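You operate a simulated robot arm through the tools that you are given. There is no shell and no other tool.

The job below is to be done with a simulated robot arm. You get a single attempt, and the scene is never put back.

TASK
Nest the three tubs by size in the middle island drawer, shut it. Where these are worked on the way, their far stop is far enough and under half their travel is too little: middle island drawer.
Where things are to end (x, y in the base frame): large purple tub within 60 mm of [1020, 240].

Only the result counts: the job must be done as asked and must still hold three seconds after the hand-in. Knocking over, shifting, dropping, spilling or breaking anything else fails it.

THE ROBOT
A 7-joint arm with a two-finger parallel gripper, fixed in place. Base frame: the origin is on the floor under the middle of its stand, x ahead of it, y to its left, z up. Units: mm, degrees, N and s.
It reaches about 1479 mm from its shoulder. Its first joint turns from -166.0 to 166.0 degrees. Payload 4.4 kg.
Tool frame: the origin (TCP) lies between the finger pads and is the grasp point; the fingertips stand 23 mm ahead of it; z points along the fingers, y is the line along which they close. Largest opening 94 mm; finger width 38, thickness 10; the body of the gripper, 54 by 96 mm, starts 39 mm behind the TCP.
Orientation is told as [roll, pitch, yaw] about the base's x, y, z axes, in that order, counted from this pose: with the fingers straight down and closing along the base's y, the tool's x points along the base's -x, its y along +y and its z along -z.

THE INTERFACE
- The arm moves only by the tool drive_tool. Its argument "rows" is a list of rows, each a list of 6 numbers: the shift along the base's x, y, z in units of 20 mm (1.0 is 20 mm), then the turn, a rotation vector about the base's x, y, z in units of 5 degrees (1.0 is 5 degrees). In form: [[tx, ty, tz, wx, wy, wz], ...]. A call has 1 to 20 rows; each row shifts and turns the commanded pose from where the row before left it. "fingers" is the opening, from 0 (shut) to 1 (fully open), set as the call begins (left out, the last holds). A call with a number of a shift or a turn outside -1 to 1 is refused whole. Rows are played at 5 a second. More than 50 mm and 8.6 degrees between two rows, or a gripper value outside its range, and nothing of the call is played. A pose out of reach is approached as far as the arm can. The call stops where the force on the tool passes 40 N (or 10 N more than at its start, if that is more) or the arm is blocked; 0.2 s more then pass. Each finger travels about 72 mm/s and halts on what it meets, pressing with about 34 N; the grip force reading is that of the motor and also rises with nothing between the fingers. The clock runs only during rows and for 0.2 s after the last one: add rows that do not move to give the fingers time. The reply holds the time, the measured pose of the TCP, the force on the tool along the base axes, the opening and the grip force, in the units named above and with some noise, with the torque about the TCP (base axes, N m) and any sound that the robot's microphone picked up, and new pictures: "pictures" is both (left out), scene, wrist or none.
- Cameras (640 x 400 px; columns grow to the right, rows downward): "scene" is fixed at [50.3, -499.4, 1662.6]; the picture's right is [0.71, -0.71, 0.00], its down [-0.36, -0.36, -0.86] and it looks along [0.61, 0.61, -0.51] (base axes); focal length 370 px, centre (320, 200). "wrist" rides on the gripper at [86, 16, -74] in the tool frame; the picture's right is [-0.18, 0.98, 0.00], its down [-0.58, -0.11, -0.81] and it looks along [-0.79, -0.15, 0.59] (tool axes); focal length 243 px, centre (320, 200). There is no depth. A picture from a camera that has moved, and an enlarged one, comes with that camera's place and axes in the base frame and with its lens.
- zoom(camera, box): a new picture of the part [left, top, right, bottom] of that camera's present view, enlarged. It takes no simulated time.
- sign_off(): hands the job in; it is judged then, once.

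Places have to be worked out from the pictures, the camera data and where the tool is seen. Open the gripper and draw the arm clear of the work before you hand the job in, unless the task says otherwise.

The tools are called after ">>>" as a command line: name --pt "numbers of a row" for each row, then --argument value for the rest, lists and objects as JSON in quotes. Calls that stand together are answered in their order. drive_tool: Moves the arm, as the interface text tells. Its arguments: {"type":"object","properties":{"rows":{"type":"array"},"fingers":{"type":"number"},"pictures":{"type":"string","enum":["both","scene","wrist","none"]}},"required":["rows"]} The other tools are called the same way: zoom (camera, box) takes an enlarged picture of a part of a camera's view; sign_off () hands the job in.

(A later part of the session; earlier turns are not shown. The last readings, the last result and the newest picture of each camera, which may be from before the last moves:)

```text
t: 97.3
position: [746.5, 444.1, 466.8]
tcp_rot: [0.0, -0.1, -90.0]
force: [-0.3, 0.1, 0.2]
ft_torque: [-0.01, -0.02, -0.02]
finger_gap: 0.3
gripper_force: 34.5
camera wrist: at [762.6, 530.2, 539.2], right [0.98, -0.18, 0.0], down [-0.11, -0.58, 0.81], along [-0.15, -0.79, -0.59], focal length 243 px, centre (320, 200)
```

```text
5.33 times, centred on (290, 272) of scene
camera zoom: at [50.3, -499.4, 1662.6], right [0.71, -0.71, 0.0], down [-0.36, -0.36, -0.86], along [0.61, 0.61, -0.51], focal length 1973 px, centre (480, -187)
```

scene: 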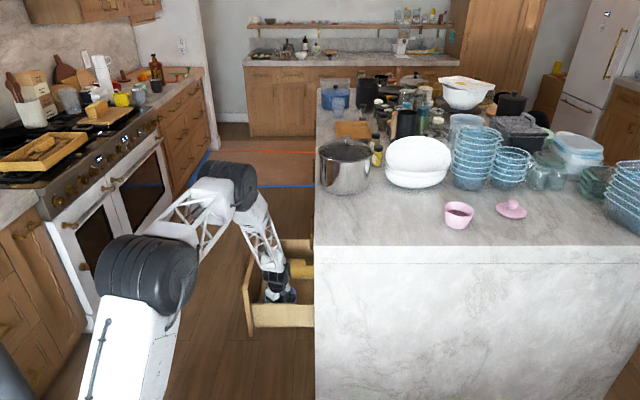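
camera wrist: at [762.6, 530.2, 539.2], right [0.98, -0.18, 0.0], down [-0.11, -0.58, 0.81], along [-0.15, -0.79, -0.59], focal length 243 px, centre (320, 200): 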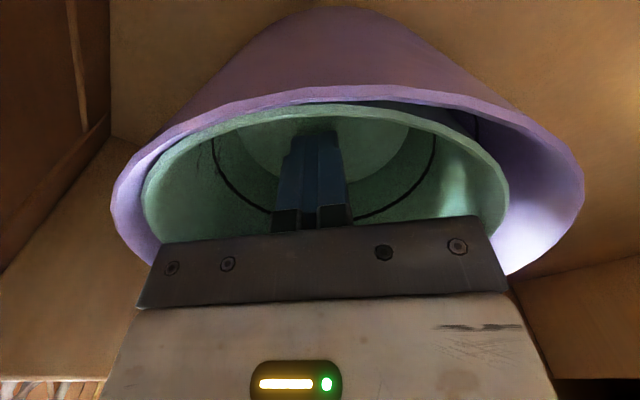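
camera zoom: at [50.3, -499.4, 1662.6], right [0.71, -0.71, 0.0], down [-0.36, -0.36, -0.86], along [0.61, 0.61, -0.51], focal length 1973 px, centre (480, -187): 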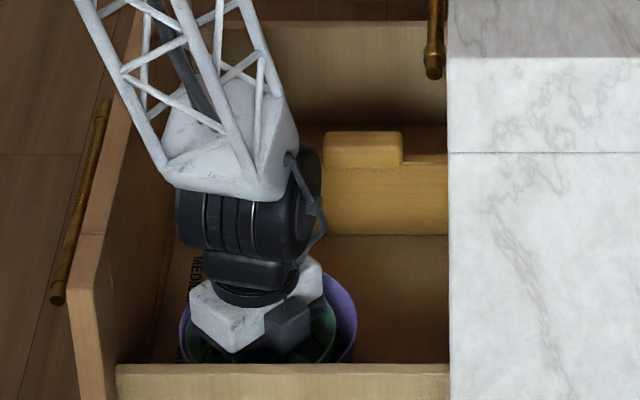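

The fingers are down inside the green tub with no contact. I'll push along roughly +x (slightly +y) in small steps.

>>> drive_tool --pt "0.4 0.09 0 0 0 0" --pt "0.4 0.09 0 0 0 0" --pt "0.4 0.09 0 0 0 0" --pt "0.3 0.07 0 0 0 0" --pt "0.3 0.07 0 0 0 0" --pt "0.3 0.07 0 0 0 0"

>>> zoom --camera "scene" --box '[250, 235, 330, 310]'

```text
t: 98.7
position: [790.6, 453.7, 466.8]
tcp_rot: [0.0, -0.1, -90.0]
force: [-0.7, -0.8, 3.0]
ft_torque: [0.04, -0.16, -0.02]
finger_gap: 0.1
gripper_force: 33.8
camera wrist: at [807.3, 540.9, 539.1], right [0.98, -0.18, 0.0], down [-0.11, -0.58, 0.81], along [-0.15, -0.79, -0.59], focal length 243 px, centre (320, 200)
```

scene: 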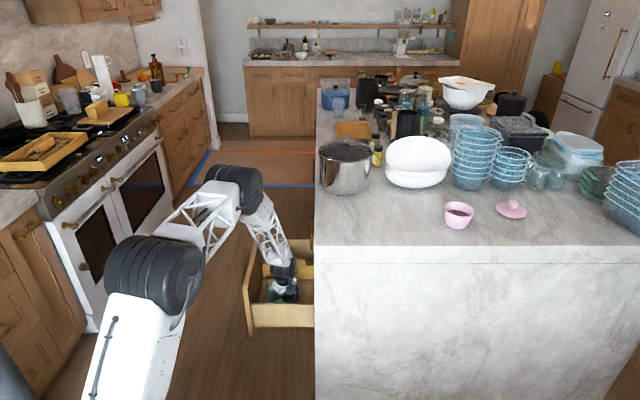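
wrist: 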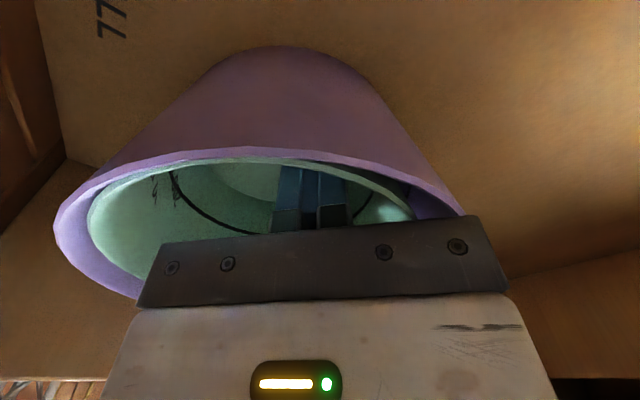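

```text
5.33 times, centred on (290, 272) of scene
camera zoom: at [50.3, -499.4, 1662.6], right [0.71, -0.71, 0.0], down [-0.36, -0.36, -0.86], along [0.61, 0.61, -0.51], focal length 1973 px, centre (480, -187)
```

zoom: 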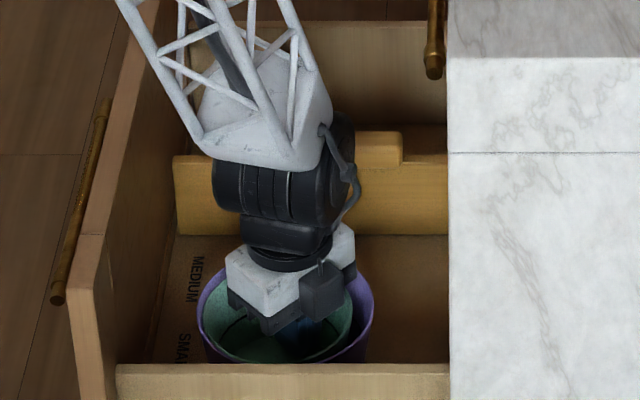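

The nest is following (purple now near x−y≈325, about 29 mm short of the target along the same line). I'll push another ~29 mm.

>>> drive_tool --pt "0.35 0.08 0 0 0 0" --pt "0.35 0.08 0 0 0 0" --pt "0.35 0.08 0 0 0 0" --pt "0.35 0.08 0 0 0 0"

>>> zoom --camera "scene" --box '[250, 235, 330, 310]'

```text
t: 99.7
position: [817.3, 461.0, 466.1]
tcp_rot: [0.0, 0.0, -89.9]
force: [-1.7, -0.7, 2.9]
ft_torque: [0.03, -0.2, 0.0]
finger_gap: 0.0
gripper_force: 33.4
camera wrist: at [834.1, 547.9, 539.5], right [0.98, -0.18, 0.0], down [-0.11, -0.58, 0.81], along [-0.15, -0.79, -0.59], focal length 243 px, centre (320, 200)
```

scene: 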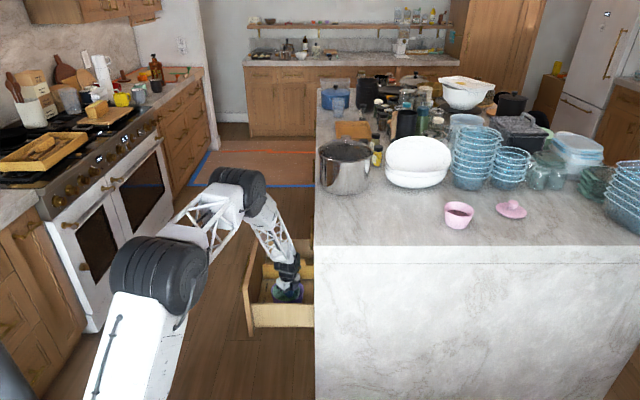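
wrist: 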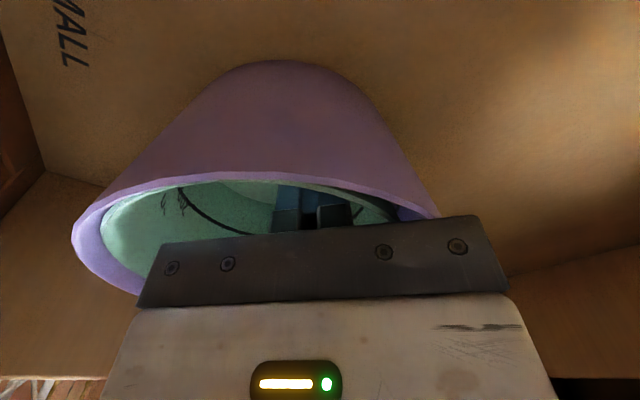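

```text
5.33 times, centred on (290, 272) of scene
camera zoom: at [50.3, -499.4, 1662.6], right [0.71, -0.71, 0.0], down [-0.36, -0.36, -0.86], along [0.61, 0.61, -0.51], focal length 1973 px, centre (480, -187)
```

zoom: 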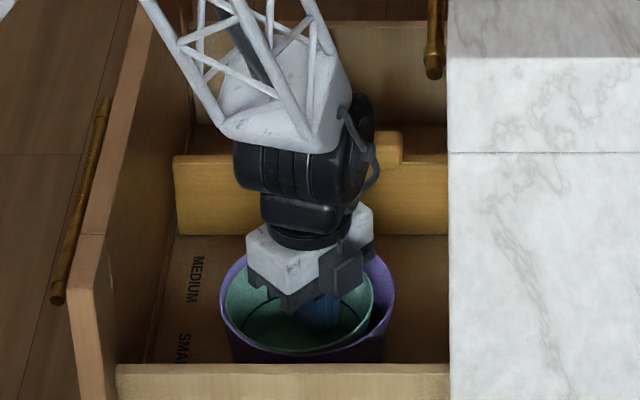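

Cross position is now on target; along the island it is ~20 mm short, so I'll push a further ~20 mm along [1,1] to also gain clearance from the near wall.

>>> drive_tool --pt "0.24 0.24 0 0 0 0" --pt "0.24 0.24 0 0 0 0" --pt "0.24 0.24 0 0 0 0"

>>> zoom --camera "scene" --box '[250, 235, 330, 310]'

```text
t: 100.5
position: [831.0, 475.9, 465.1]
tcp_rot: [0.0, -0.2, -90.1]
force: [-0.8, -2.0, 4.8]
ft_torque: [-0.07, -0.16, -0.04]
finger_gap: 0.3
gripper_force: 34.1
camera wrist: at [848.2, 562.1, 539.1], right [0.98, -0.18, 0.0], down [-0.11, -0.58, 0.81], along [-0.15, -0.79, -0.59], focal length 243 px, centre (320, 200)
```

scene: 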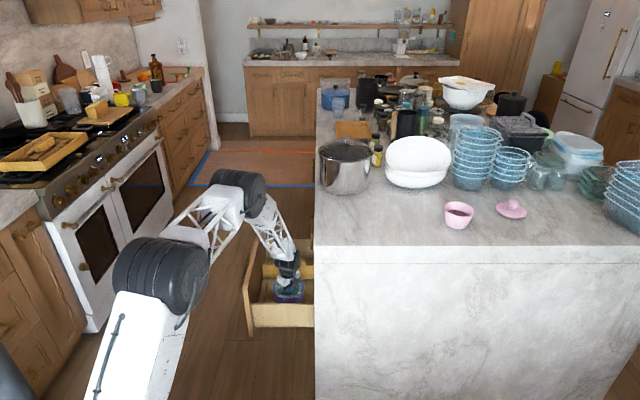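
wrist: 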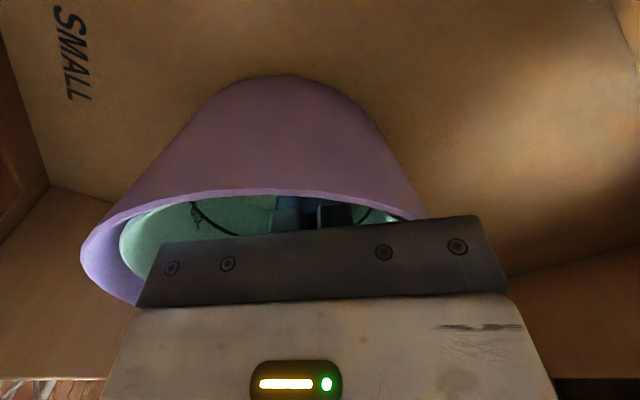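

```text
5.33 times, centred on (290, 272) of scene
camera zoom: at [50.3, -499.4, 1662.6], right [0.71, -0.71, 0.0], down [-0.36, -0.36, -0.86], along [0.61, 0.61, -0.51], focal length 1973 px, centre (480, -187)
```

zoom: 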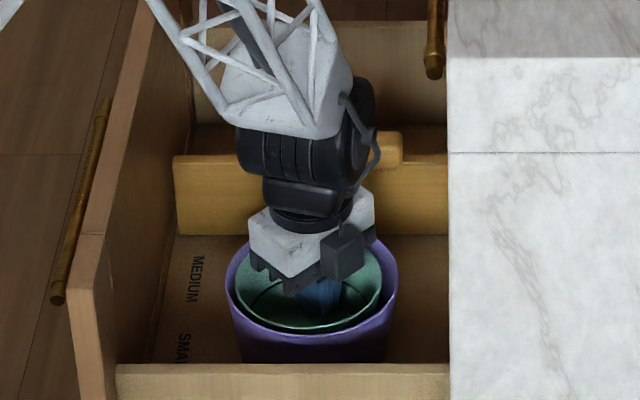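

The purple tub's centre is now about (803,451), which maps to within ~5 mm of [1020,240] when shut. I'll pull the fingers back to the middle of the green tub and lift straight out.

>>> drive_tool --pt "-0.4 -0.35 0 0 0 0" --pt "-0.5 -0.5 0 0 0 0" --pt "-0.2 -0.2 0 0 0 0" --pt "0 0 0.4 0 0 0" --pt "0 0 0.8 0 0 0" --pt "0 0 1 0 0 0" --pt "0 0 1 0 0 0" --pt "0 0 1 0 0 0" --pt "0 0 1 0 0 0" --pt "0 0 1 0 0 0" --pt "0 0 1 0 0 0" --pt "0 0 1 0 0 0" --pt "0 0 1 0 0 0" --pt "0 0 1 0 0 0" --pt "0 0 1 0 0 0"

>>> zoom --camera "scene" --box '[260, 265, 320, 305]'

>>> zoom --camera "wrist" --box '[160, 0, 520, 240]'

```text
t: 103.7
position: [809.5, 453.8, 691.1]
tcp_rot: [-0.1, -0.1, -90.0]
force: [0.6, -0.3, -0.4]
ft_torque: [0.03, -0.01, 0.0]
finger_gap: 0.0
gripper_force: 34.5
camera wrist: at [826.3, 541.1, 762.9], right [0.98, -0.18, 0.0], down [-0.11, -0.58, 0.81], along [-0.15, -0.79, -0.59], focal length 243 px, centre (320, 200)
```

scene: 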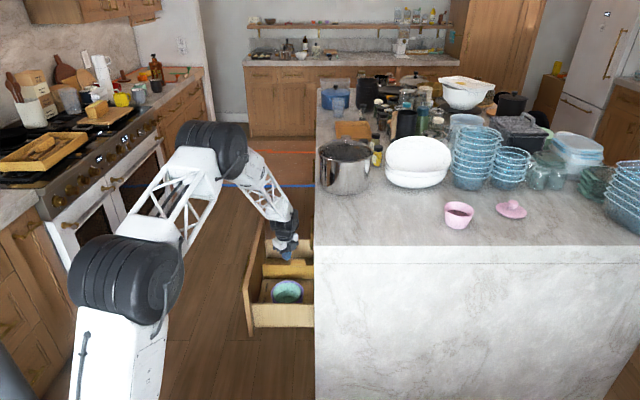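
wrist: 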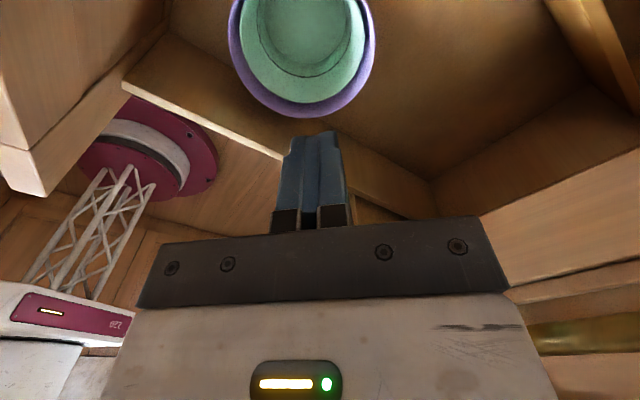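

```text
10.00 times, centred on (290, 285) of scene
camera zoom: at [50.3, -499.4, 1662.6], right [0.71, -0.71, 0.0], down [-0.36, -0.36, -0.86], along [0.61, 0.61, -0.51], focal length 3699 px, centre (620, -650)
```

zoom: 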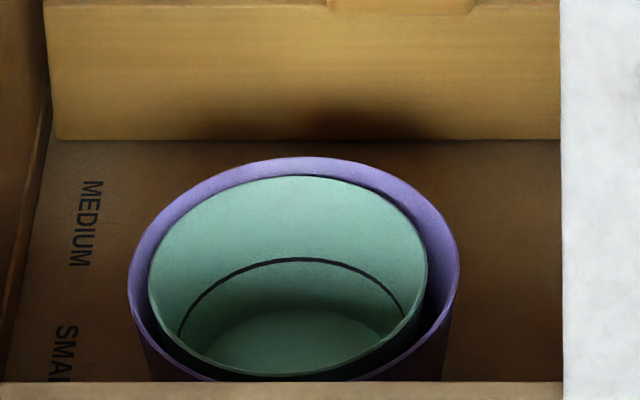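

```text
1.67 times, centred on (340, 120) of wrist
camera zoom: at [826.3, 541.1, 762.9], right [0.98, -0.18, 0.0], down [-0.11, -0.58, 0.81], along [-0.15, -0.79, -0.59], focal length 404 px, centre (287, 333)
```

zoom: 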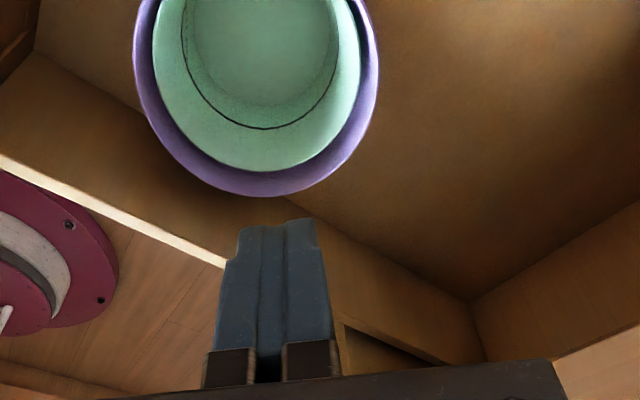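

The nest slid back somewhat as I withdrew, but its centre is about (786,437), i.e. ~27 mm from the target once shut, upright and well inside tolerance. Now I'll measure the pink tub precisely before fetching it.

>>> zoom --camera "scene" --box '[430, 190, 490, 235]'

>>> zoom --camera "scene" --box '[380, 120, 560, 240]'

```text
8.89 times, centred on (460, 212) of scene
camera zoom: at [50.3, -499.4, 1662.6], right [0.71, -0.71, 0.0], down [-0.36, -0.36, -0.86], along [0.61, 0.61, -0.51], focal length 3288 px, centre (-924, 89)
```

zoom: 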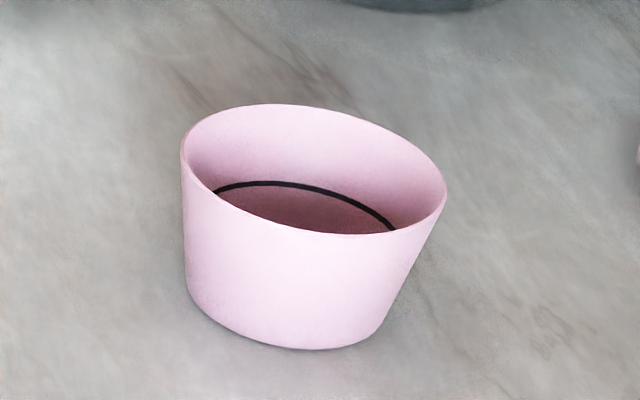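

```text
3.33 times, centred on (470, 180) of scene
camera zoom: at [50.3, -499.4, 1662.6], right [0.71, -0.71, 0.0], down [-0.36, -0.36, -0.86], along [0.61, 0.61, -0.51], focal length 1233 px, centre (-180, 267)
```

zoom: 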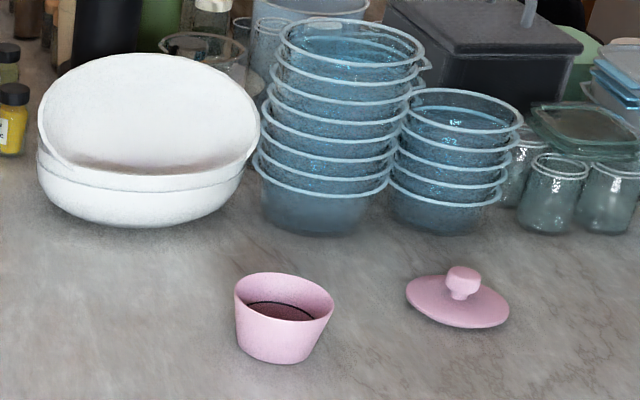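

Pink is Ø≈100 with its rim at z≈975, centred near (1174,−67). The near drawer wall would crowd a near-side grip on placing, so I'll grip pink by its far-side wall with the opposite tilt. First I rise and re-orient.

>>> drive_tool --pt "0 0 1 0 0 0" --pt "0 0 1 0 0 0" --pt "0 0 1 0 0 1" --pt "0 0 1 0 0 1" --pt "0 0 1 0 0 1" --pt "0 0 1 0 0 1" --pt "0 0 1 0 0 1" --pt "0 0 1 0 0 1" --pt "0 0 1 0 0 1" --pt "0 0 1 0 0 1" --pt "0 0 1 0 0 1" --pt "0 0 1 -0.519 0.519 0" --pt "0 0 1 -0.519 0.519 0" --pt "0 0 1 -0.519 0.519 0" --pt "0 0 1 0 0 0" --pt "0 0 1 0 0 0" --pt "0 0 1 0 0 0" --pt "0 0 1 0 0 0" --pt "0 0 1 0 0 0" --pt "0 0 1 0 0 0" --fingers 1 --pictures "none"

>>> drive_tool --pt "0.86 -0.98 0.05 0 0 0" --pt "0.86 -0.98 0.05 0 0 0" --pt "0.86 -0.98 0.05 0 0 0" --pt "0.86 -0.98 0.05 0 0 0" --pt "0.86 -0.98 0.05 0 0 0" --pt "0.86 -0.98 0.05 0 0 0" --pt "0.86 -0.98 0.05 0 0 0" --pt "0.86 -0.98 0.05 0 0 0" --pt "0.86 -0.98 0.05 0 0 0" --pt "0.86 -0.98 0.05 0 0 0" --pt "0.86 -0.98 0.05 0 0 0" --pt "0.86 -0.98 0.05 0 0 0" --pt "0.86 -0.98 0.05 0 0 0" --pt "0.86 -0.98 0.05 0 0 0" --pt "0.86 -0.98 0.05 0 0 0" --pt "0.86 -0.98 0.05 0 0 0" --pt "0.86 -0.98 0.05 0 0 0" --pt "0.86 -0.98 0.05 0 0 0" --pt "0.86 -0.98 0.05 0 0 0" --pt "0.86 -0.98 0.05 0 0 0"

```text
t: 107.9
position: [810.6, 453.7, 1089.6]
tcp_rot: [-11.1, -0.2, -45.0]
force: [-0.5, -0.1, 0.2]
ft_torque: [0.01, 0.01, 0.0]
finger_gap: 94.0
gripper_force: 0.1
```

```text
t: 112.1
position: [1153.6, 63.7, 1110.8]
tcp_rot: [-11.0, -0.1, -45.0]
force: [-0.3, 0.5, -0.1]
ft_torque: [-0.04, -0.03, -0.01]
finger_gap: 94.3
gripper_force: 0.0
camera wrist: at [1113.5, 146.7, 1180.0], right [0.81, 0.55, -0.19], down [0.44, -0.38, 0.81], along [0.38, -0.74, -0.55], focal length 243 px, centre (320, 200)
```

scene: 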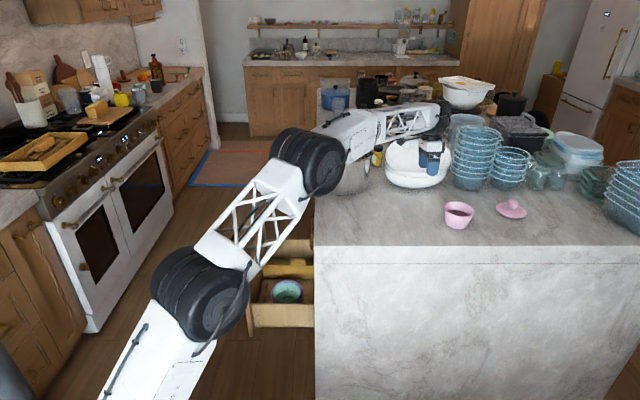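
wrist: 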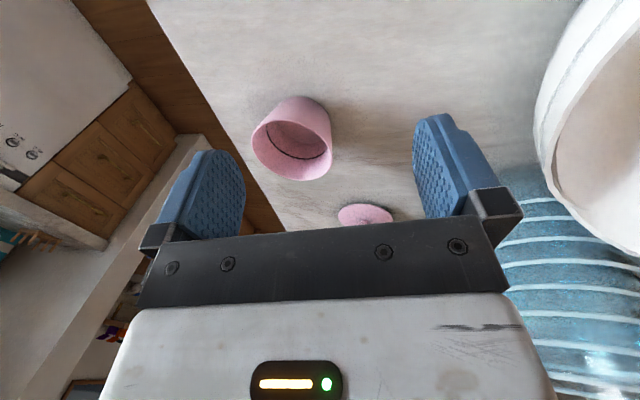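

The pink tub confirms at (1172,−67). I'll move above its far wall and check alignment.

>>> drive_tool --pt "0.7 -0.814 -0.2 0 0 0" --pt "0.7 -0.814 -0.2 0 0 0" --pt "0.7 -0.814 -0.2 0 0 0" --pt "0.7 -0.814 -0.2 0 0 0" --pt "0.7 -0.814 -0.2 0 0 0"

>>> zoom --camera "scene" --box '[400, 120, 540, 240]'

>>> zoom --camera "wrist" --box '[160, 0, 520, 240]'

```text
t: 113.3
position: [1222.2, -20.1, 1091.0]
tcp_rot: [-11.0, -0.1, -45.0]
force: [-0.6, 0.4, 1.2]
ft_torque: [-0.02, -0.02, 0.01]
finger_gap: 94.0
gripper_force: 0.2
camera wrist: at [1183.1, 63.0, 1159.3], right [0.81, 0.55, -0.19], down [0.44, -0.38, 0.81], along [0.38, -0.74, -0.55], focal length 243 px, centre (320, 200)
```

scene: 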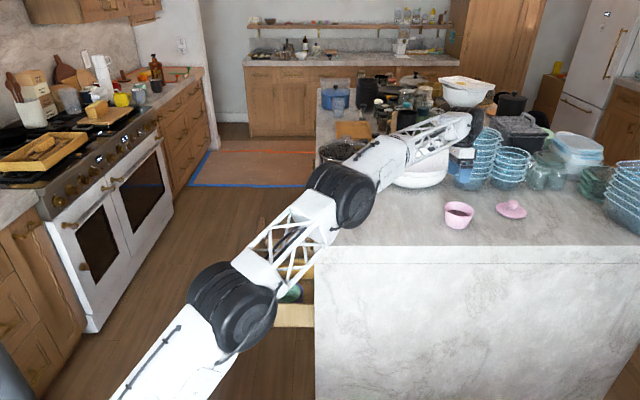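
wrist: 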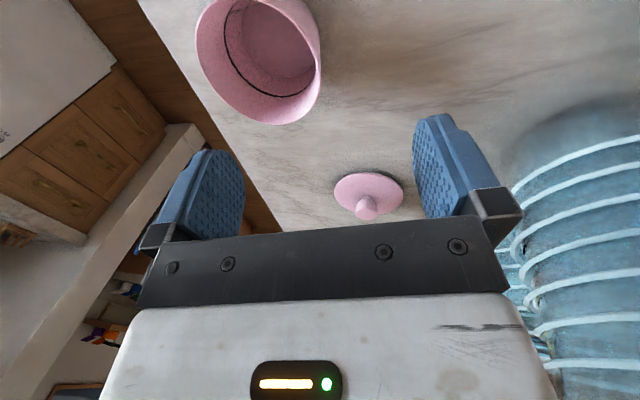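

```text
3.33 times, centred on (470, 180) of scene
camera zoom: at [50.3, -499.4, 1662.6], right [0.71, -0.71, 0.0], down [-0.36, -0.36, -0.86], along [0.61, 0.61, -0.51], focal length 1233 px, centre (-180, 267)
```

zoom: 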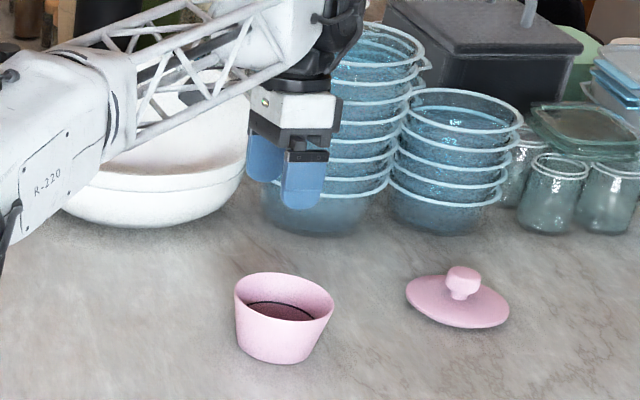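

```text
1.67 times, centred on (340, 120) of wrist
camera zoom: at [1183.1, 63.0, 1159.3], right [0.81, 0.55, -0.19], down [0.44, -0.38, 0.81], along [0.38, -0.74, -0.55], focal length 404 px, centre (287, 333)
```

zoom: 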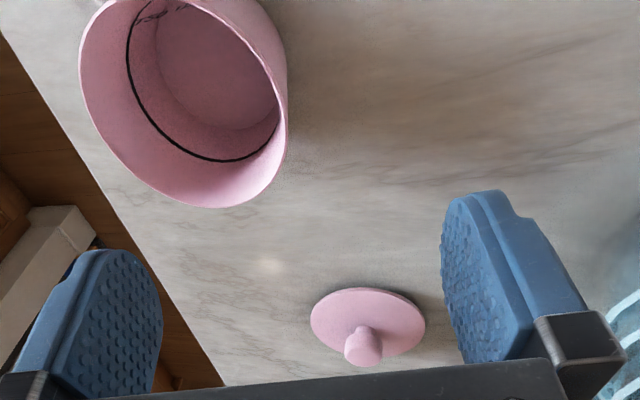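

Aligned over the far wall with ample distance to the blue bowls. I'll descend along the tool axis for a ~12 mm overlap.

>>> drive_tool --pt "-0.1 -0.0925 -0.879 0 0 0" --pt "-0.1 -0.0925 -0.879 0 0 0" --pt "-0.1 -0.0925 -0.879 0 0 0" --pt "-0.1 -0.0925 -0.879 0 0 0" --pt "-0.1 -0.0925 -0.879 0 0 0" --pt "-0.1 -0.0925 -0.879 0 0 0"

>>> zoom --camera "scene" --box '[400, 140, 520, 240]'

>>> zoom --camera "wrist" --box '[160, 0, 520, 240]'

```text
t: 114.7
position: [1211.8, -30.2, 985.0]
tcp_rot: [-10.9, -0.2, -45.0]
force: [-0.7, -0.3, 1.2]
ft_torque: [0.01, 0.03, 0.0]
finger_gap: 93.9
gripper_force: 0.1
camera wrist: at [1172.1, 52.6, 1053.9], right [0.81, 0.55, -0.19], down [0.44, -0.38, 0.81], along [0.38, -0.74, -0.55], focal length 243 px, centre (320, 200)
```

scene: 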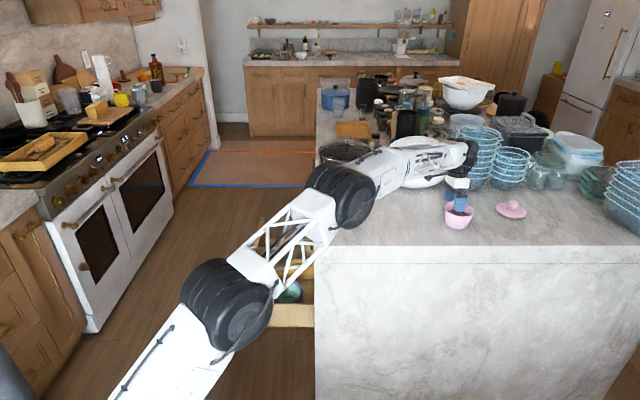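
wrist: 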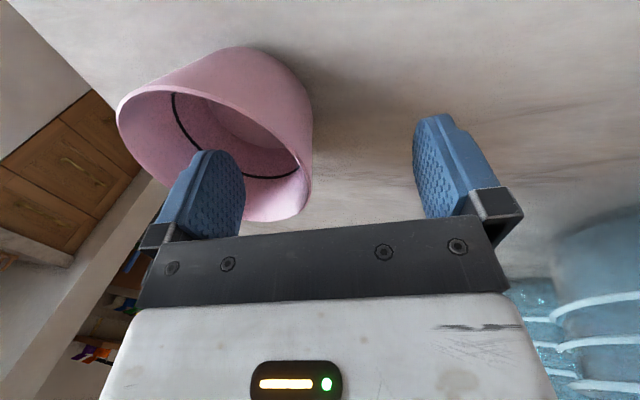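

```text
4.00 times, centred on (460, 190) of scene
camera zoom: at [50.3, -499.4, 1662.6], right [0.71, -0.71, 0.0], down [-0.36, -0.36, -0.86], along [0.61, 0.61, -0.51], focal length 1479 px, centre (-240, 240)
```

zoom: 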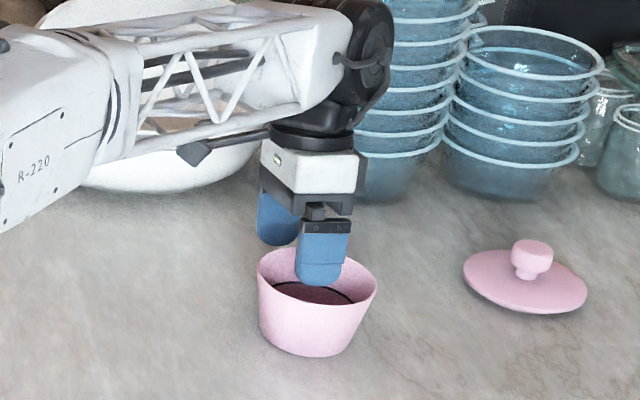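

```text
1.67 times, centred on (340, 120) of wrist
camera zoom: at [1172.1, 52.6, 1053.9], right [0.81, 0.55, -0.19], down [0.44, -0.38, 0.81], along [0.38, -0.74, -0.55], focal length 404 px, centre (287, 333)
```

zoom: 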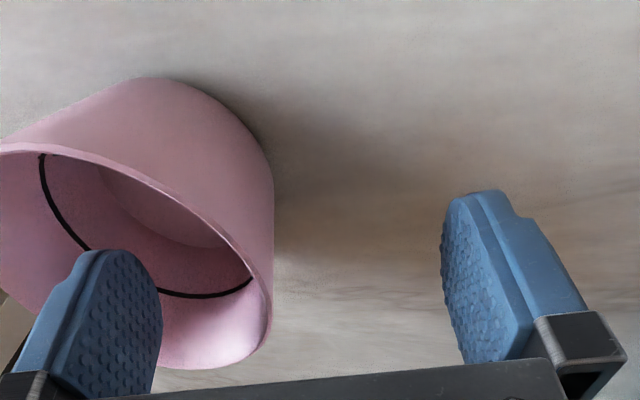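

The inner finger is inside the pink tub and the outer one beyond its far wall. I'll close.

>>> drive_tool --pt "0 0 0 0 0 0" --pt "0 0 0 0 0 0" --pt "0 0 0 0 0 0" --pt "0 0 0 0 0 0" --pt "0 0 0 0 0 0" --fingers 0

>>> zoom --camera "scene" --box '[400, 140, 520, 240]'

>>> zoom --camera "wrist" --box '[160, 0, 520, 240]'

```text
t: 115.9
position: [1210.8, -30.7, 986.5]
tcp_rot: [-11.1, -0.1, -45.0]
force: [-0.4, -1.6, 2.6]
ft_torque: [-0.23, 0.27, 0.05]
finger_gap: 7.3
gripper_force: 33.7
camera wrist: at [1172.1, 52.7, 1054.0], right [0.81, 0.55, -0.19], down [0.44, -0.38, 0.81], along [0.38, -0.74, -0.55], focal length 243 px, centre (320, 200)
```

scene: 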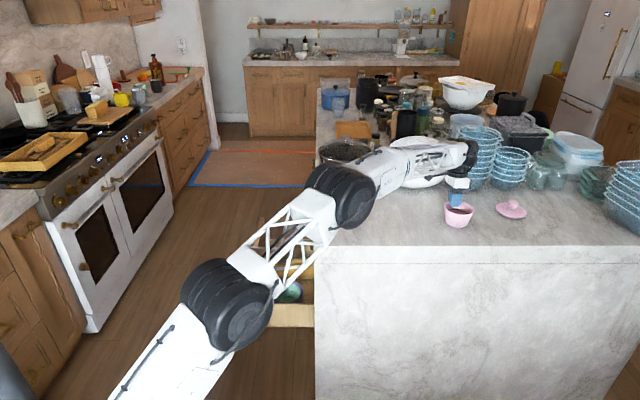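
wrist: 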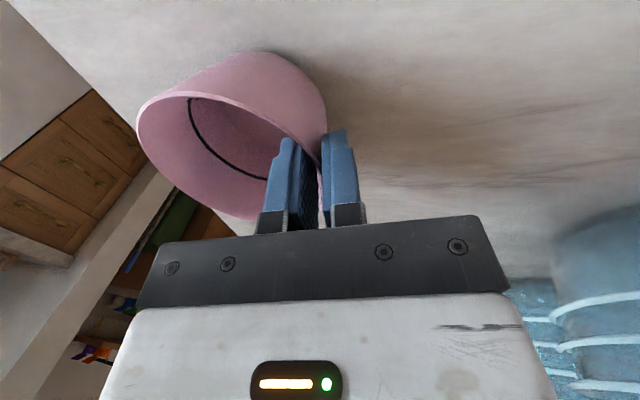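

```text
4.00 times, centred on (460, 190) of scene
camera zoom: at [50.3, -499.4, 1662.6], right [0.71, -0.71, 0.0], down [-0.36, -0.36, -0.86], along [0.61, 0.61, -0.51], focal length 1479 px, centre (-240, 240)
```

zoom: 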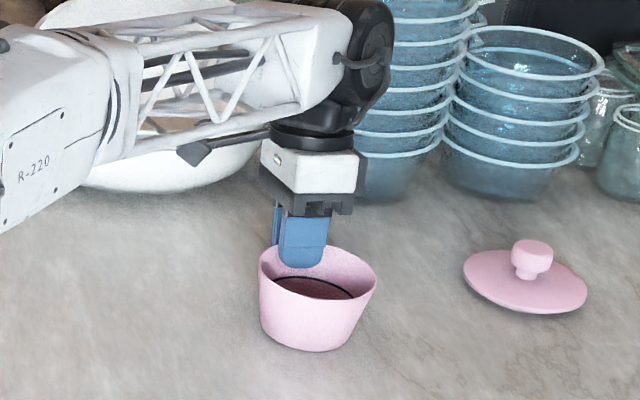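

```text
1.67 times, centred on (340, 120) of wrist
camera zoom: at [1172.1, 52.7, 1054.0], right [0.81, 0.55, -0.19], down [0.44, -0.38, 0.81], along [0.38, -0.74, -0.55], focal length 404 px, centre (287, 333)
```

zoom: 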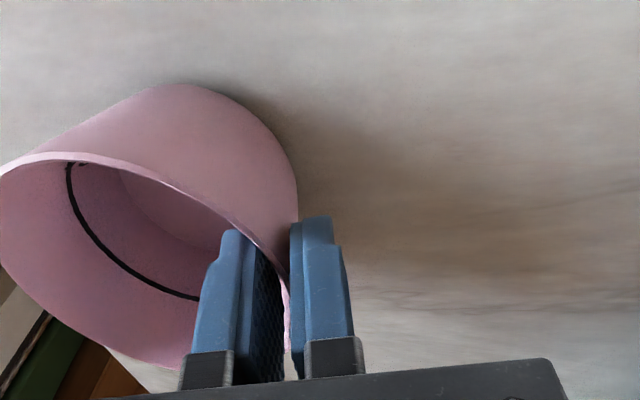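

Gripped (7.3 mm gap). I'll lift slowly and check that it hangs steady.

>>> drive_tool --pt "0 0 0.2 0 0 0" --pt "0 0 0.4 0 0 0" --pt "0 0 0.8 0 0 0" --pt "0 0 1 0 0 0" --pt "0 0 1 0 0 0" --pt "0 0 1 0 0 0" --pt "0 0 0.6 0 0 0"

>>> zoom --camera "scene" --box '[400, 120, 540, 240]'

>>> zoom --camera "wrist" --box '[80, 0, 440, 240]'

```text
t: 117.5
position: [1211.7, -31.5, 1085.5]
tcp_rot: [-11.1, -0.1, -45.0]
force: [-1.1, 0.6, -0.8]
ft_torque: [0.06, -0.04, -0.01]
finger_gap: 7.2
gripper_force: 34.3
camera wrist: at [1171.7, 51.0, 1154.3], right [0.81, 0.55, -0.19], down [0.44, -0.38, 0.81], along [0.38, -0.74, -0.55], focal length 243 px, centre (320, 200)
```

scene: 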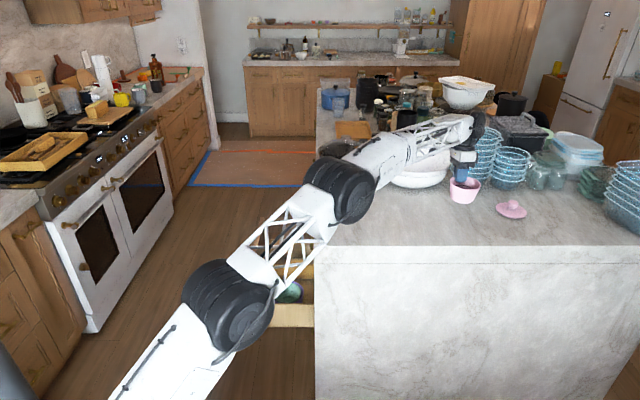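
wrist: 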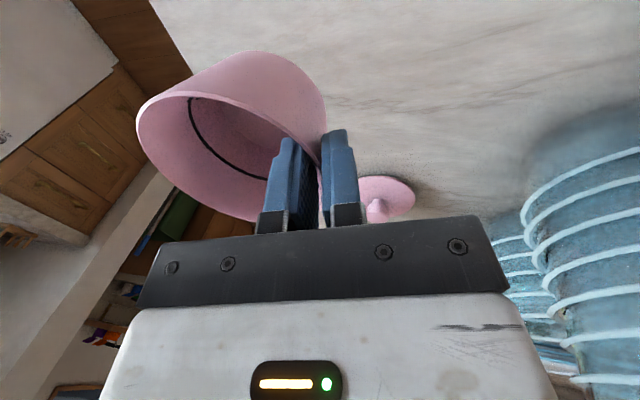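

```text
3.33 times, centred on (470, 180) of scene
camera zoom: at [50.3, -499.4, 1662.6], right [0.71, -0.71, 0.0], down [-0.36, -0.36, -0.86], along [0.61, 0.61, -0.51], focal length 1233 px, centre (-180, 267)
```

zoom: 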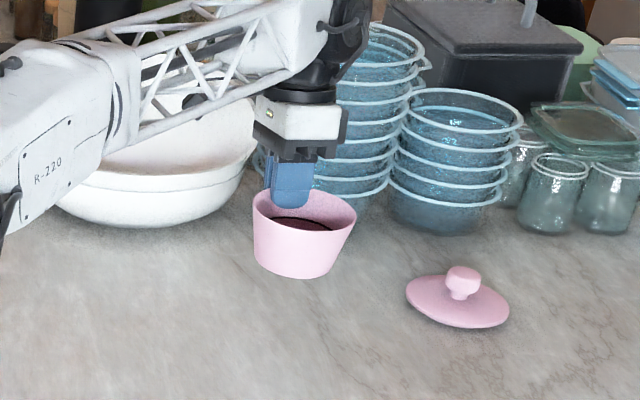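

```text
1.67 times, centred on (260, 120) of wrist
camera zoom: at [1171.7, 51.0, 1154.3], right [0.81, 0.55, -0.19], down [0.44, -0.38, 0.81], along [0.38, -0.74, -0.55], focal length 404 px, centre (420, 333)
```

zoom: 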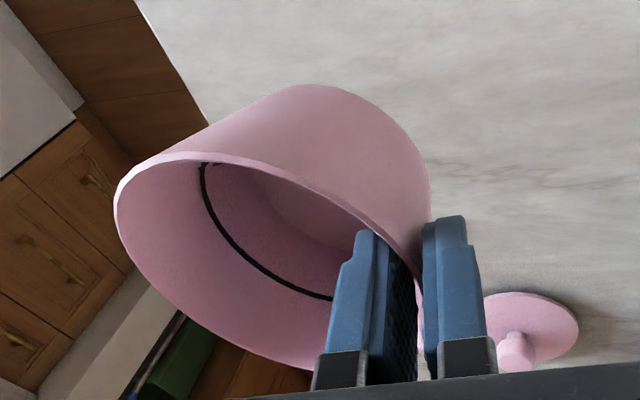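

Pink hangs level, with its centre about (−38,−36) from the TCP. I'll carry it back in two legs, staying well clear of the pot, to above the nest.

>>> drive_tool --pt "-0.936 0.648 0 0 0 0" --pt "-0.936 0.648 0 0 0 0" --pt "-0.936 0.648 0 0 0 0" --pt "-0.936 0.648 0 0 0 0" --pt "-0.936 0.648 0 0 0 0" --pt "-0.936 0.648 0 0 0 0" --pt "-0.936 0.648 0 0 0 0" --pt "-0.936 0.648 0 0 0 0" --pt "-0.936 0.648 0 0 0 0" --pt "-0.936 0.648 0 0 0 0" --pt "-0.936 0.648 0 0 0 0" --pt "-0.936 0.648 0 0 0 0" --pt "-0.936 0.648 0 0 0 0" --pt "-0.936 0.648 0 0 0 0" --pictures "none"

>>> drive_tool --pt "-0.37 0.956 0 0 0 0" --pt "-0.37 0.956 0 0 0 0" --pt "-0.37 0.956 0 0 0 0" --pt "-0.37 0.956 0 0 0 0" --pt "-0.37 0.956 0 0 0 0" --pt "-0.37 0.956 0 0 0 0" --pt "-0.37 0.956 0 0 0 0" --pt "-0.37 0.956 0 0 0 0" --pt "-0.37 0.956 0 0 0 0" --pt "-0.37 0.956 0 0 0 0" --pt "-0.37 0.956 0 0 0 0" --pt "-0.37 0.956 0 0 0 0" --pt "-0.37 0.956 0 0 0 0" --pt "-0.37 0.956 0 0 0 0" --pt "-0.37 0.956 0 0 0 0" --pt "-0.37 0.956 0 0 0 0" --pt "-0.37 0.956 0 0 0 0"

>>> zoom --camera "scene" --box '[260, 265, 320, 305]'

```text
t: 120.5
position: [951.3, 152.1, 1087.1]
tcp_rot: [-11.0, -0.2, -45.0]
force: [-0.1, 0.1, -1.0]
ft_torque: [0.05, 0.01, -0.01]
finger_gap: 7.1
gripper_force: 34.0
```

```text
t: 124.1
position: [822.8, 476.3, 1084.2]
tcp_rot: [-11.0, -0.1, -45.0]
force: [0.5, 0.4, -1.1]
ft_torque: [0.04, -0.04, 0.0]
finger_gap: 6.7
gripper_force: 34.0
camera wrist: at [784.2, 559.7, 1152.1], right [0.81, 0.55, -0.19], down [0.44, -0.38, 0.81], along [0.38, -0.74, -0.55], focal length 243 px, centre (320, 200)
```

scene: 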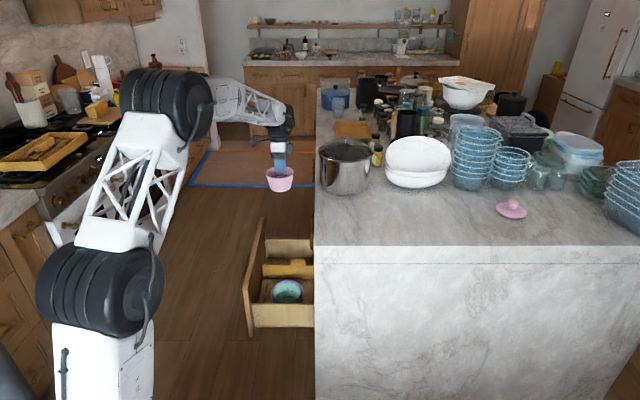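
wrist: 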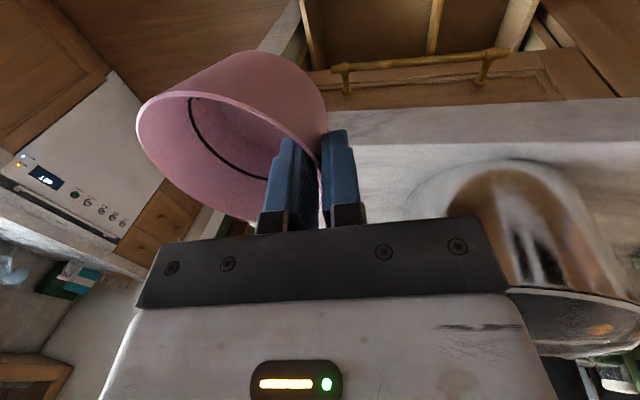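

```text
10.00 times, centred on (290, 285) of scene
camera zoom: at [50.3, -499.4, 1662.6], right [0.71, -0.71, 0.0], down [-0.36, -0.36, -0.86], along [0.61, 0.61, -0.51], focal length 3699 px, centre (620, -650)
```

zoom: 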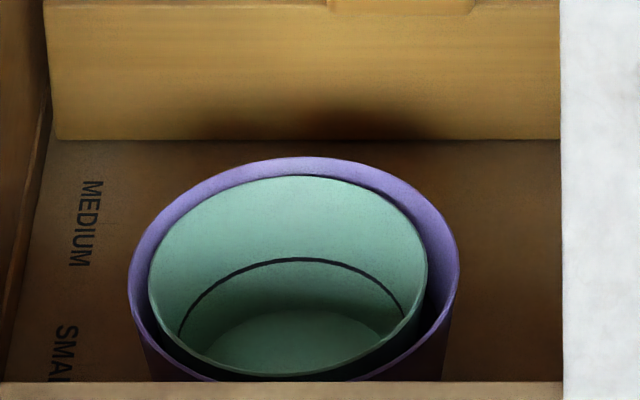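

The nest is unchanged, green's centre near (788,442). I'll trim the position slightly and lower the pink tub toward the nest.

>>> drive_tool --pt "0.05 0.045 -1 0 0 0" --pt "0.05 0.04 -1 0 0 0" --pt "0 0 -1 0 0 0" --pt "0 0 -1 0 0 0" --pt "0 0 -1 0 0 0" --pt "0 0 -1 0 0 0" --pt "0 0 -1 0 0 0" --pt "0 0 -1 0 0 0" --pt "0 0 -1 0 0 0" --pt "0 0 -1 0 0 0" --pt "0 0 -1 0 0 0" --pt "0 0 -1 0 0 0" --pt "0 0 -1 0 0 0" --pt "0 0 -1 0 0 0" --pt "0 0 -1 0 0 0" --pt "0 0 -1 0 0 0" --pt "0 0 -1 0 0 0" --pt "0 0 -1 0 0 0" --pt "0 0 -1 0 0 0" --pt "0 0 -1 0 0 0" --pictures "none"

>>> drive_tool --pt "0 0 -1 0 0 0" --pt "0 0 -1 0 0 0" --pt "0 0 -0.8 0 0 0" --pt "0 0 -0.5 0 0 0"

>>> zoom --camera "scene" --box '[250, 225, 330, 310]'

>>> zoom --camera "wrist" --box '[80, 0, 440, 240]'

```text
t: 128.3
position: [825.8, 478.6, 685.1]
tcp_rot: [-10.9, -0.1, -45.0]
force: [-0.7, 0.1, -1.0]
ft_torque: [0.08, -0.03, -0.01]
finger_gap: 7.1
gripper_force: 33.8
```

```text
t: 129.3
position: [825.1, 478.0, 620.2]
tcp_rot: [-11.1, -0.1, -45.0]
force: [0.0, -0.3, -0.3]
ft_torque: [0.03, -0.02, -0.01]
finger_gap: 6.9
gripper_force: 34.0
camera wrist: at [786.6, 560.8, 687.7], right [0.81, 0.55, -0.19], down [0.44, -0.38, 0.81], along [0.38, -0.74, -0.55], focal length 243 px, centre (320, 200)
```

scene: 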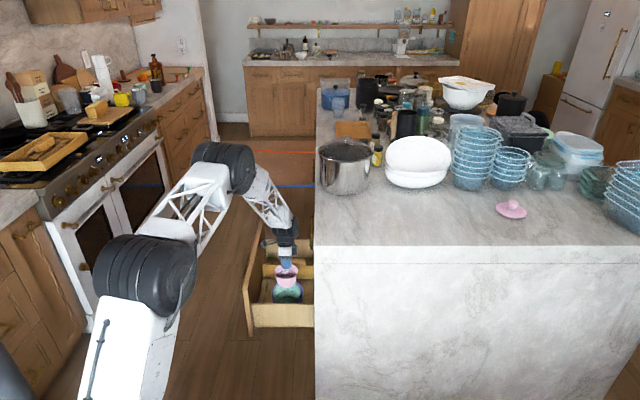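
wrist: 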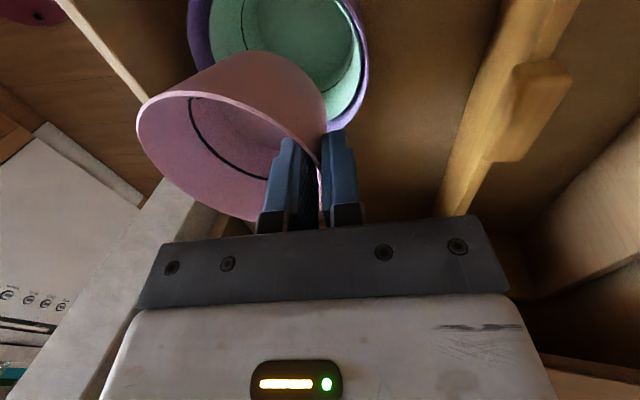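

```text
4.71 times, centred on (290, 268) of scene
camera zoom: at [50.3, -499.4, 1662.6], right [0.71, -0.71, 0.0], down [-0.36, -0.36, -0.86], along [0.61, 0.61, -0.51], focal length 1740 px, centre (461, -118)
```

zoom: 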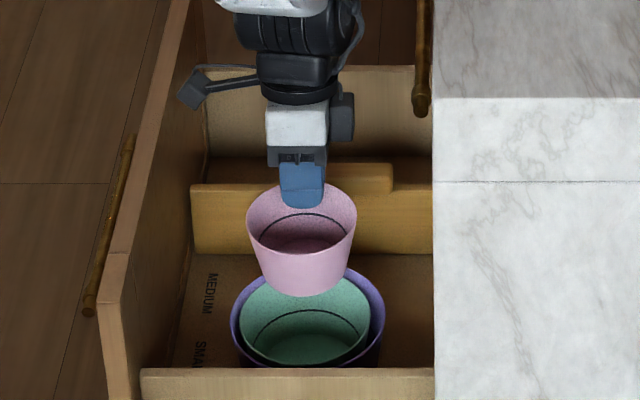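

```text
1.67 times, centred on (260, 120) of wrist
camera zoom: at [786.6, 560.8, 687.7], right [0.81, 0.55, -0.19], down [0.44, -0.38, 0.81], along [0.38, -0.74, -0.55], focal length 404 px, centre (420, 333)
```

zoom: 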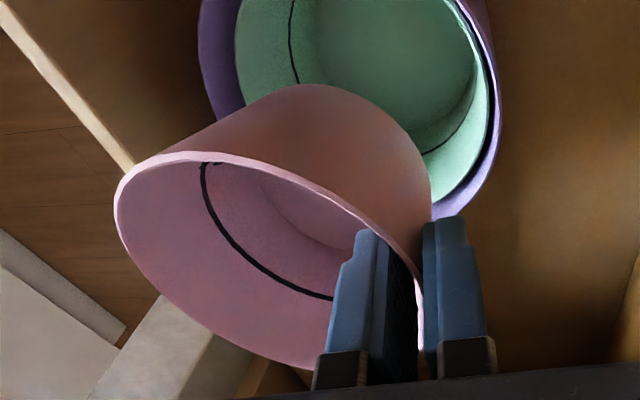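

Pink is aligned over the green tub within ~3 mm. I'll trim 1.5 mm and lower its base into the green tub.

>>> drive_tool --pt "-0.08 0.08 -0.8 0 0 0" --pt "0 0 -0.8 0 0 0" --pt "0 0 -0.7 0 0 0" --pt "0 0 -0.7 0 0 0"

>>> zoom --camera "scene" --box '[250, 235, 330, 310]'

>>> zoom --camera "wrist" --box '[80, 0, 440, 240]'

```text
t: 130.3
position: [825.6, 477.8, 558.0]
tcp_rot: [-11.0, -0.2, -45.0]
force: [0.3, -0.7, -1.3]
ft_torque: [0.04, -0.06, 0.0]
finger_gap: 7.0
gripper_force: 34.2
camera wrist: at [785.3, 561.5, 627.7], right [0.81, 0.55, -0.19], down [0.44, -0.38, 0.81], along [0.38, -0.74, -0.55], focal length 243 px, centre (320, 200)
```

scene: 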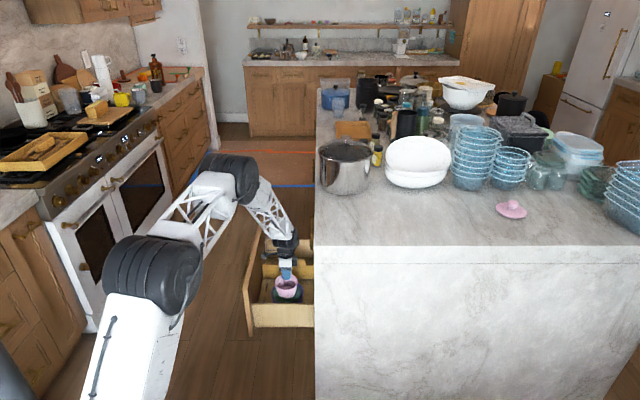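
wrist: 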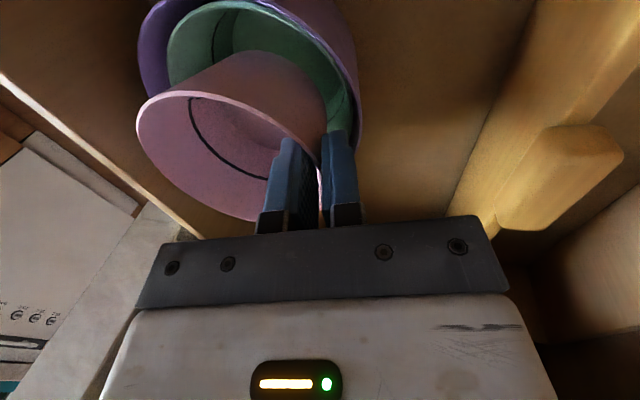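

```text
5.33 times, centred on (290, 272) of scene
camera zoom: at [50.3, -499.4, 1662.6], right [0.71, -0.71, 0.0], down [-0.36, -0.36, -0.86], along [0.61, 0.61, -0.51], focal length 1973 px, centre (480, -187)
```

zoom: 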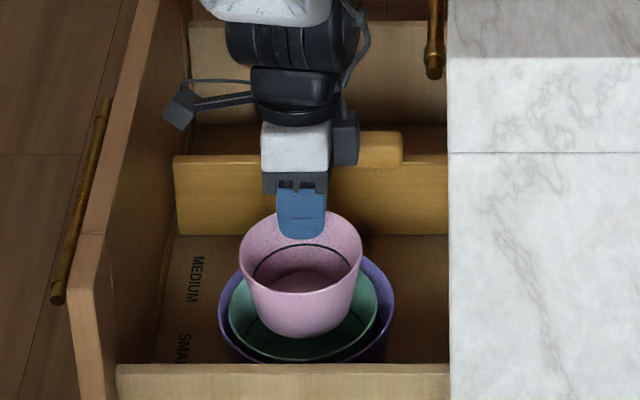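

```text
1.67 times, centred on (260, 120) of wrist
camera zoom: at [785.3, 561.5, 627.7], right [0.81, 0.55, -0.19], down [0.44, -0.38, 0.81], along [0.38, -0.74, -0.55], focal length 404 px, centre (420, 333)
```

zoom: 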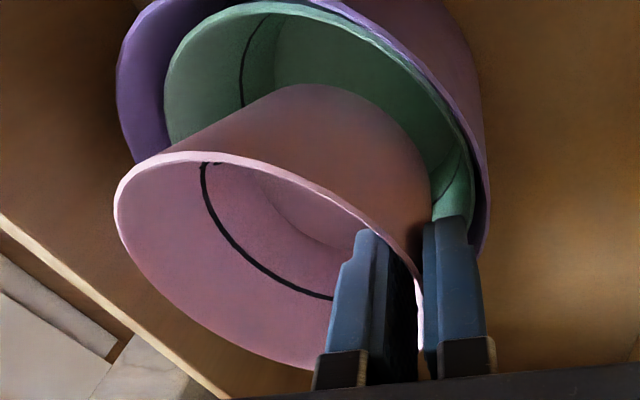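

Cross alignment now matches exactly. I'll lower to ~532, then carefully to ~520 so the outer fingertip stays just above the rims.

>>> drive_tool --pt "0 0 -0.7 0 0 0" --pt "0 0 -0.6 0 0 0" --pictures "none"

>>> drive_tool --pt "0 0 -0.25 0 0 0" --pt "0 0 -0.25 0 0 0"

>>> zoom --camera "scene" --box '[260, 250, 320, 305]'

>>> zoom --camera "wrist" --box '[160, 0, 440, 240]'

```text
t: 130.9
position: [824.7, 478.5, 533.0]
tcp_rot: [-11.1, 0.0, -45.0]
force: [-0.4, -0.1, -0.9]
ft_torque: [0.05, -0.06, 0.01]
finger_gap: 7.0
gripper_force: 34.0
```

```text
t: 131.6
position: [829.3, 480.7, 528.5]
tcp_rot: [-10.5, -0.2, -45.0]
force: [0.6, 0.4, 6.0]
ft_torque: [0.19, 0.01, 0.02]
finger_gap: 7.2
gripper_force: 33.9
stopped in row 2: the force on the tool passed its limit at 46 N (the readings are from after the stop); the commanded pose is now the measured one
camera wrist: at [788.8, 563.5, 598.1], right [0.81, 0.55, -0.18], down [0.44, -0.38, 0.81], along [0.38, -0.74, -0.55], focal length 243 px, centre (320, 200)
```

scene: 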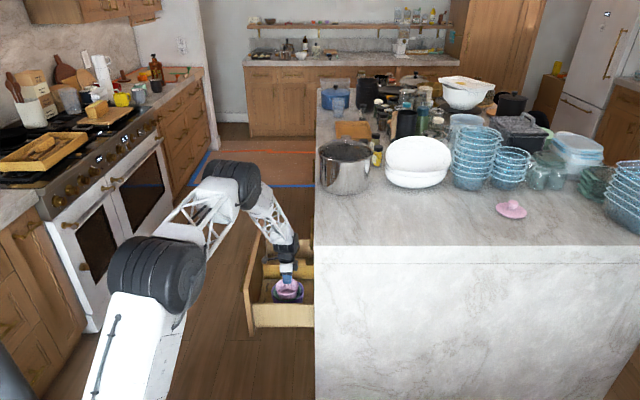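
wrist: 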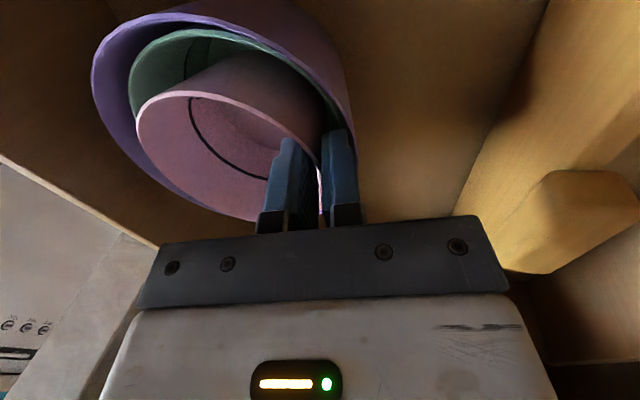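

```text
7.27 times, centred on (290, 278) of scene
camera zoom: at [50.3, -499.4, 1662.6], right [0.71, -0.71, 0.0], down [-0.36, -0.36, -0.86], along [0.61, 0.61, -0.51], focal length 2690 px, centre (538, -364)
```

zoom: 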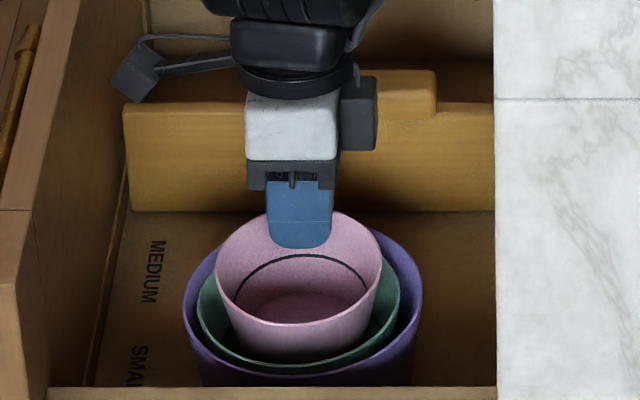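

```text
1.67 times, centred on (300, 120) of wrist
camera zoom: at [788.8, 563.5, 598.1], right [0.81, 0.55, -0.18], down [0.44, -0.38, 0.81], along [0.38, -0.74, -0.55], focal length 404 px, centre (353, 333)
```

zoom: 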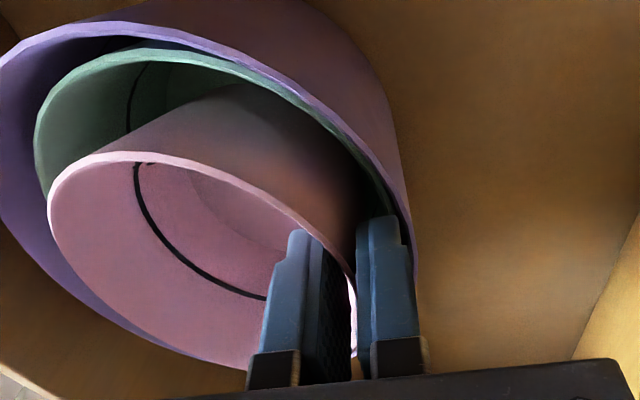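

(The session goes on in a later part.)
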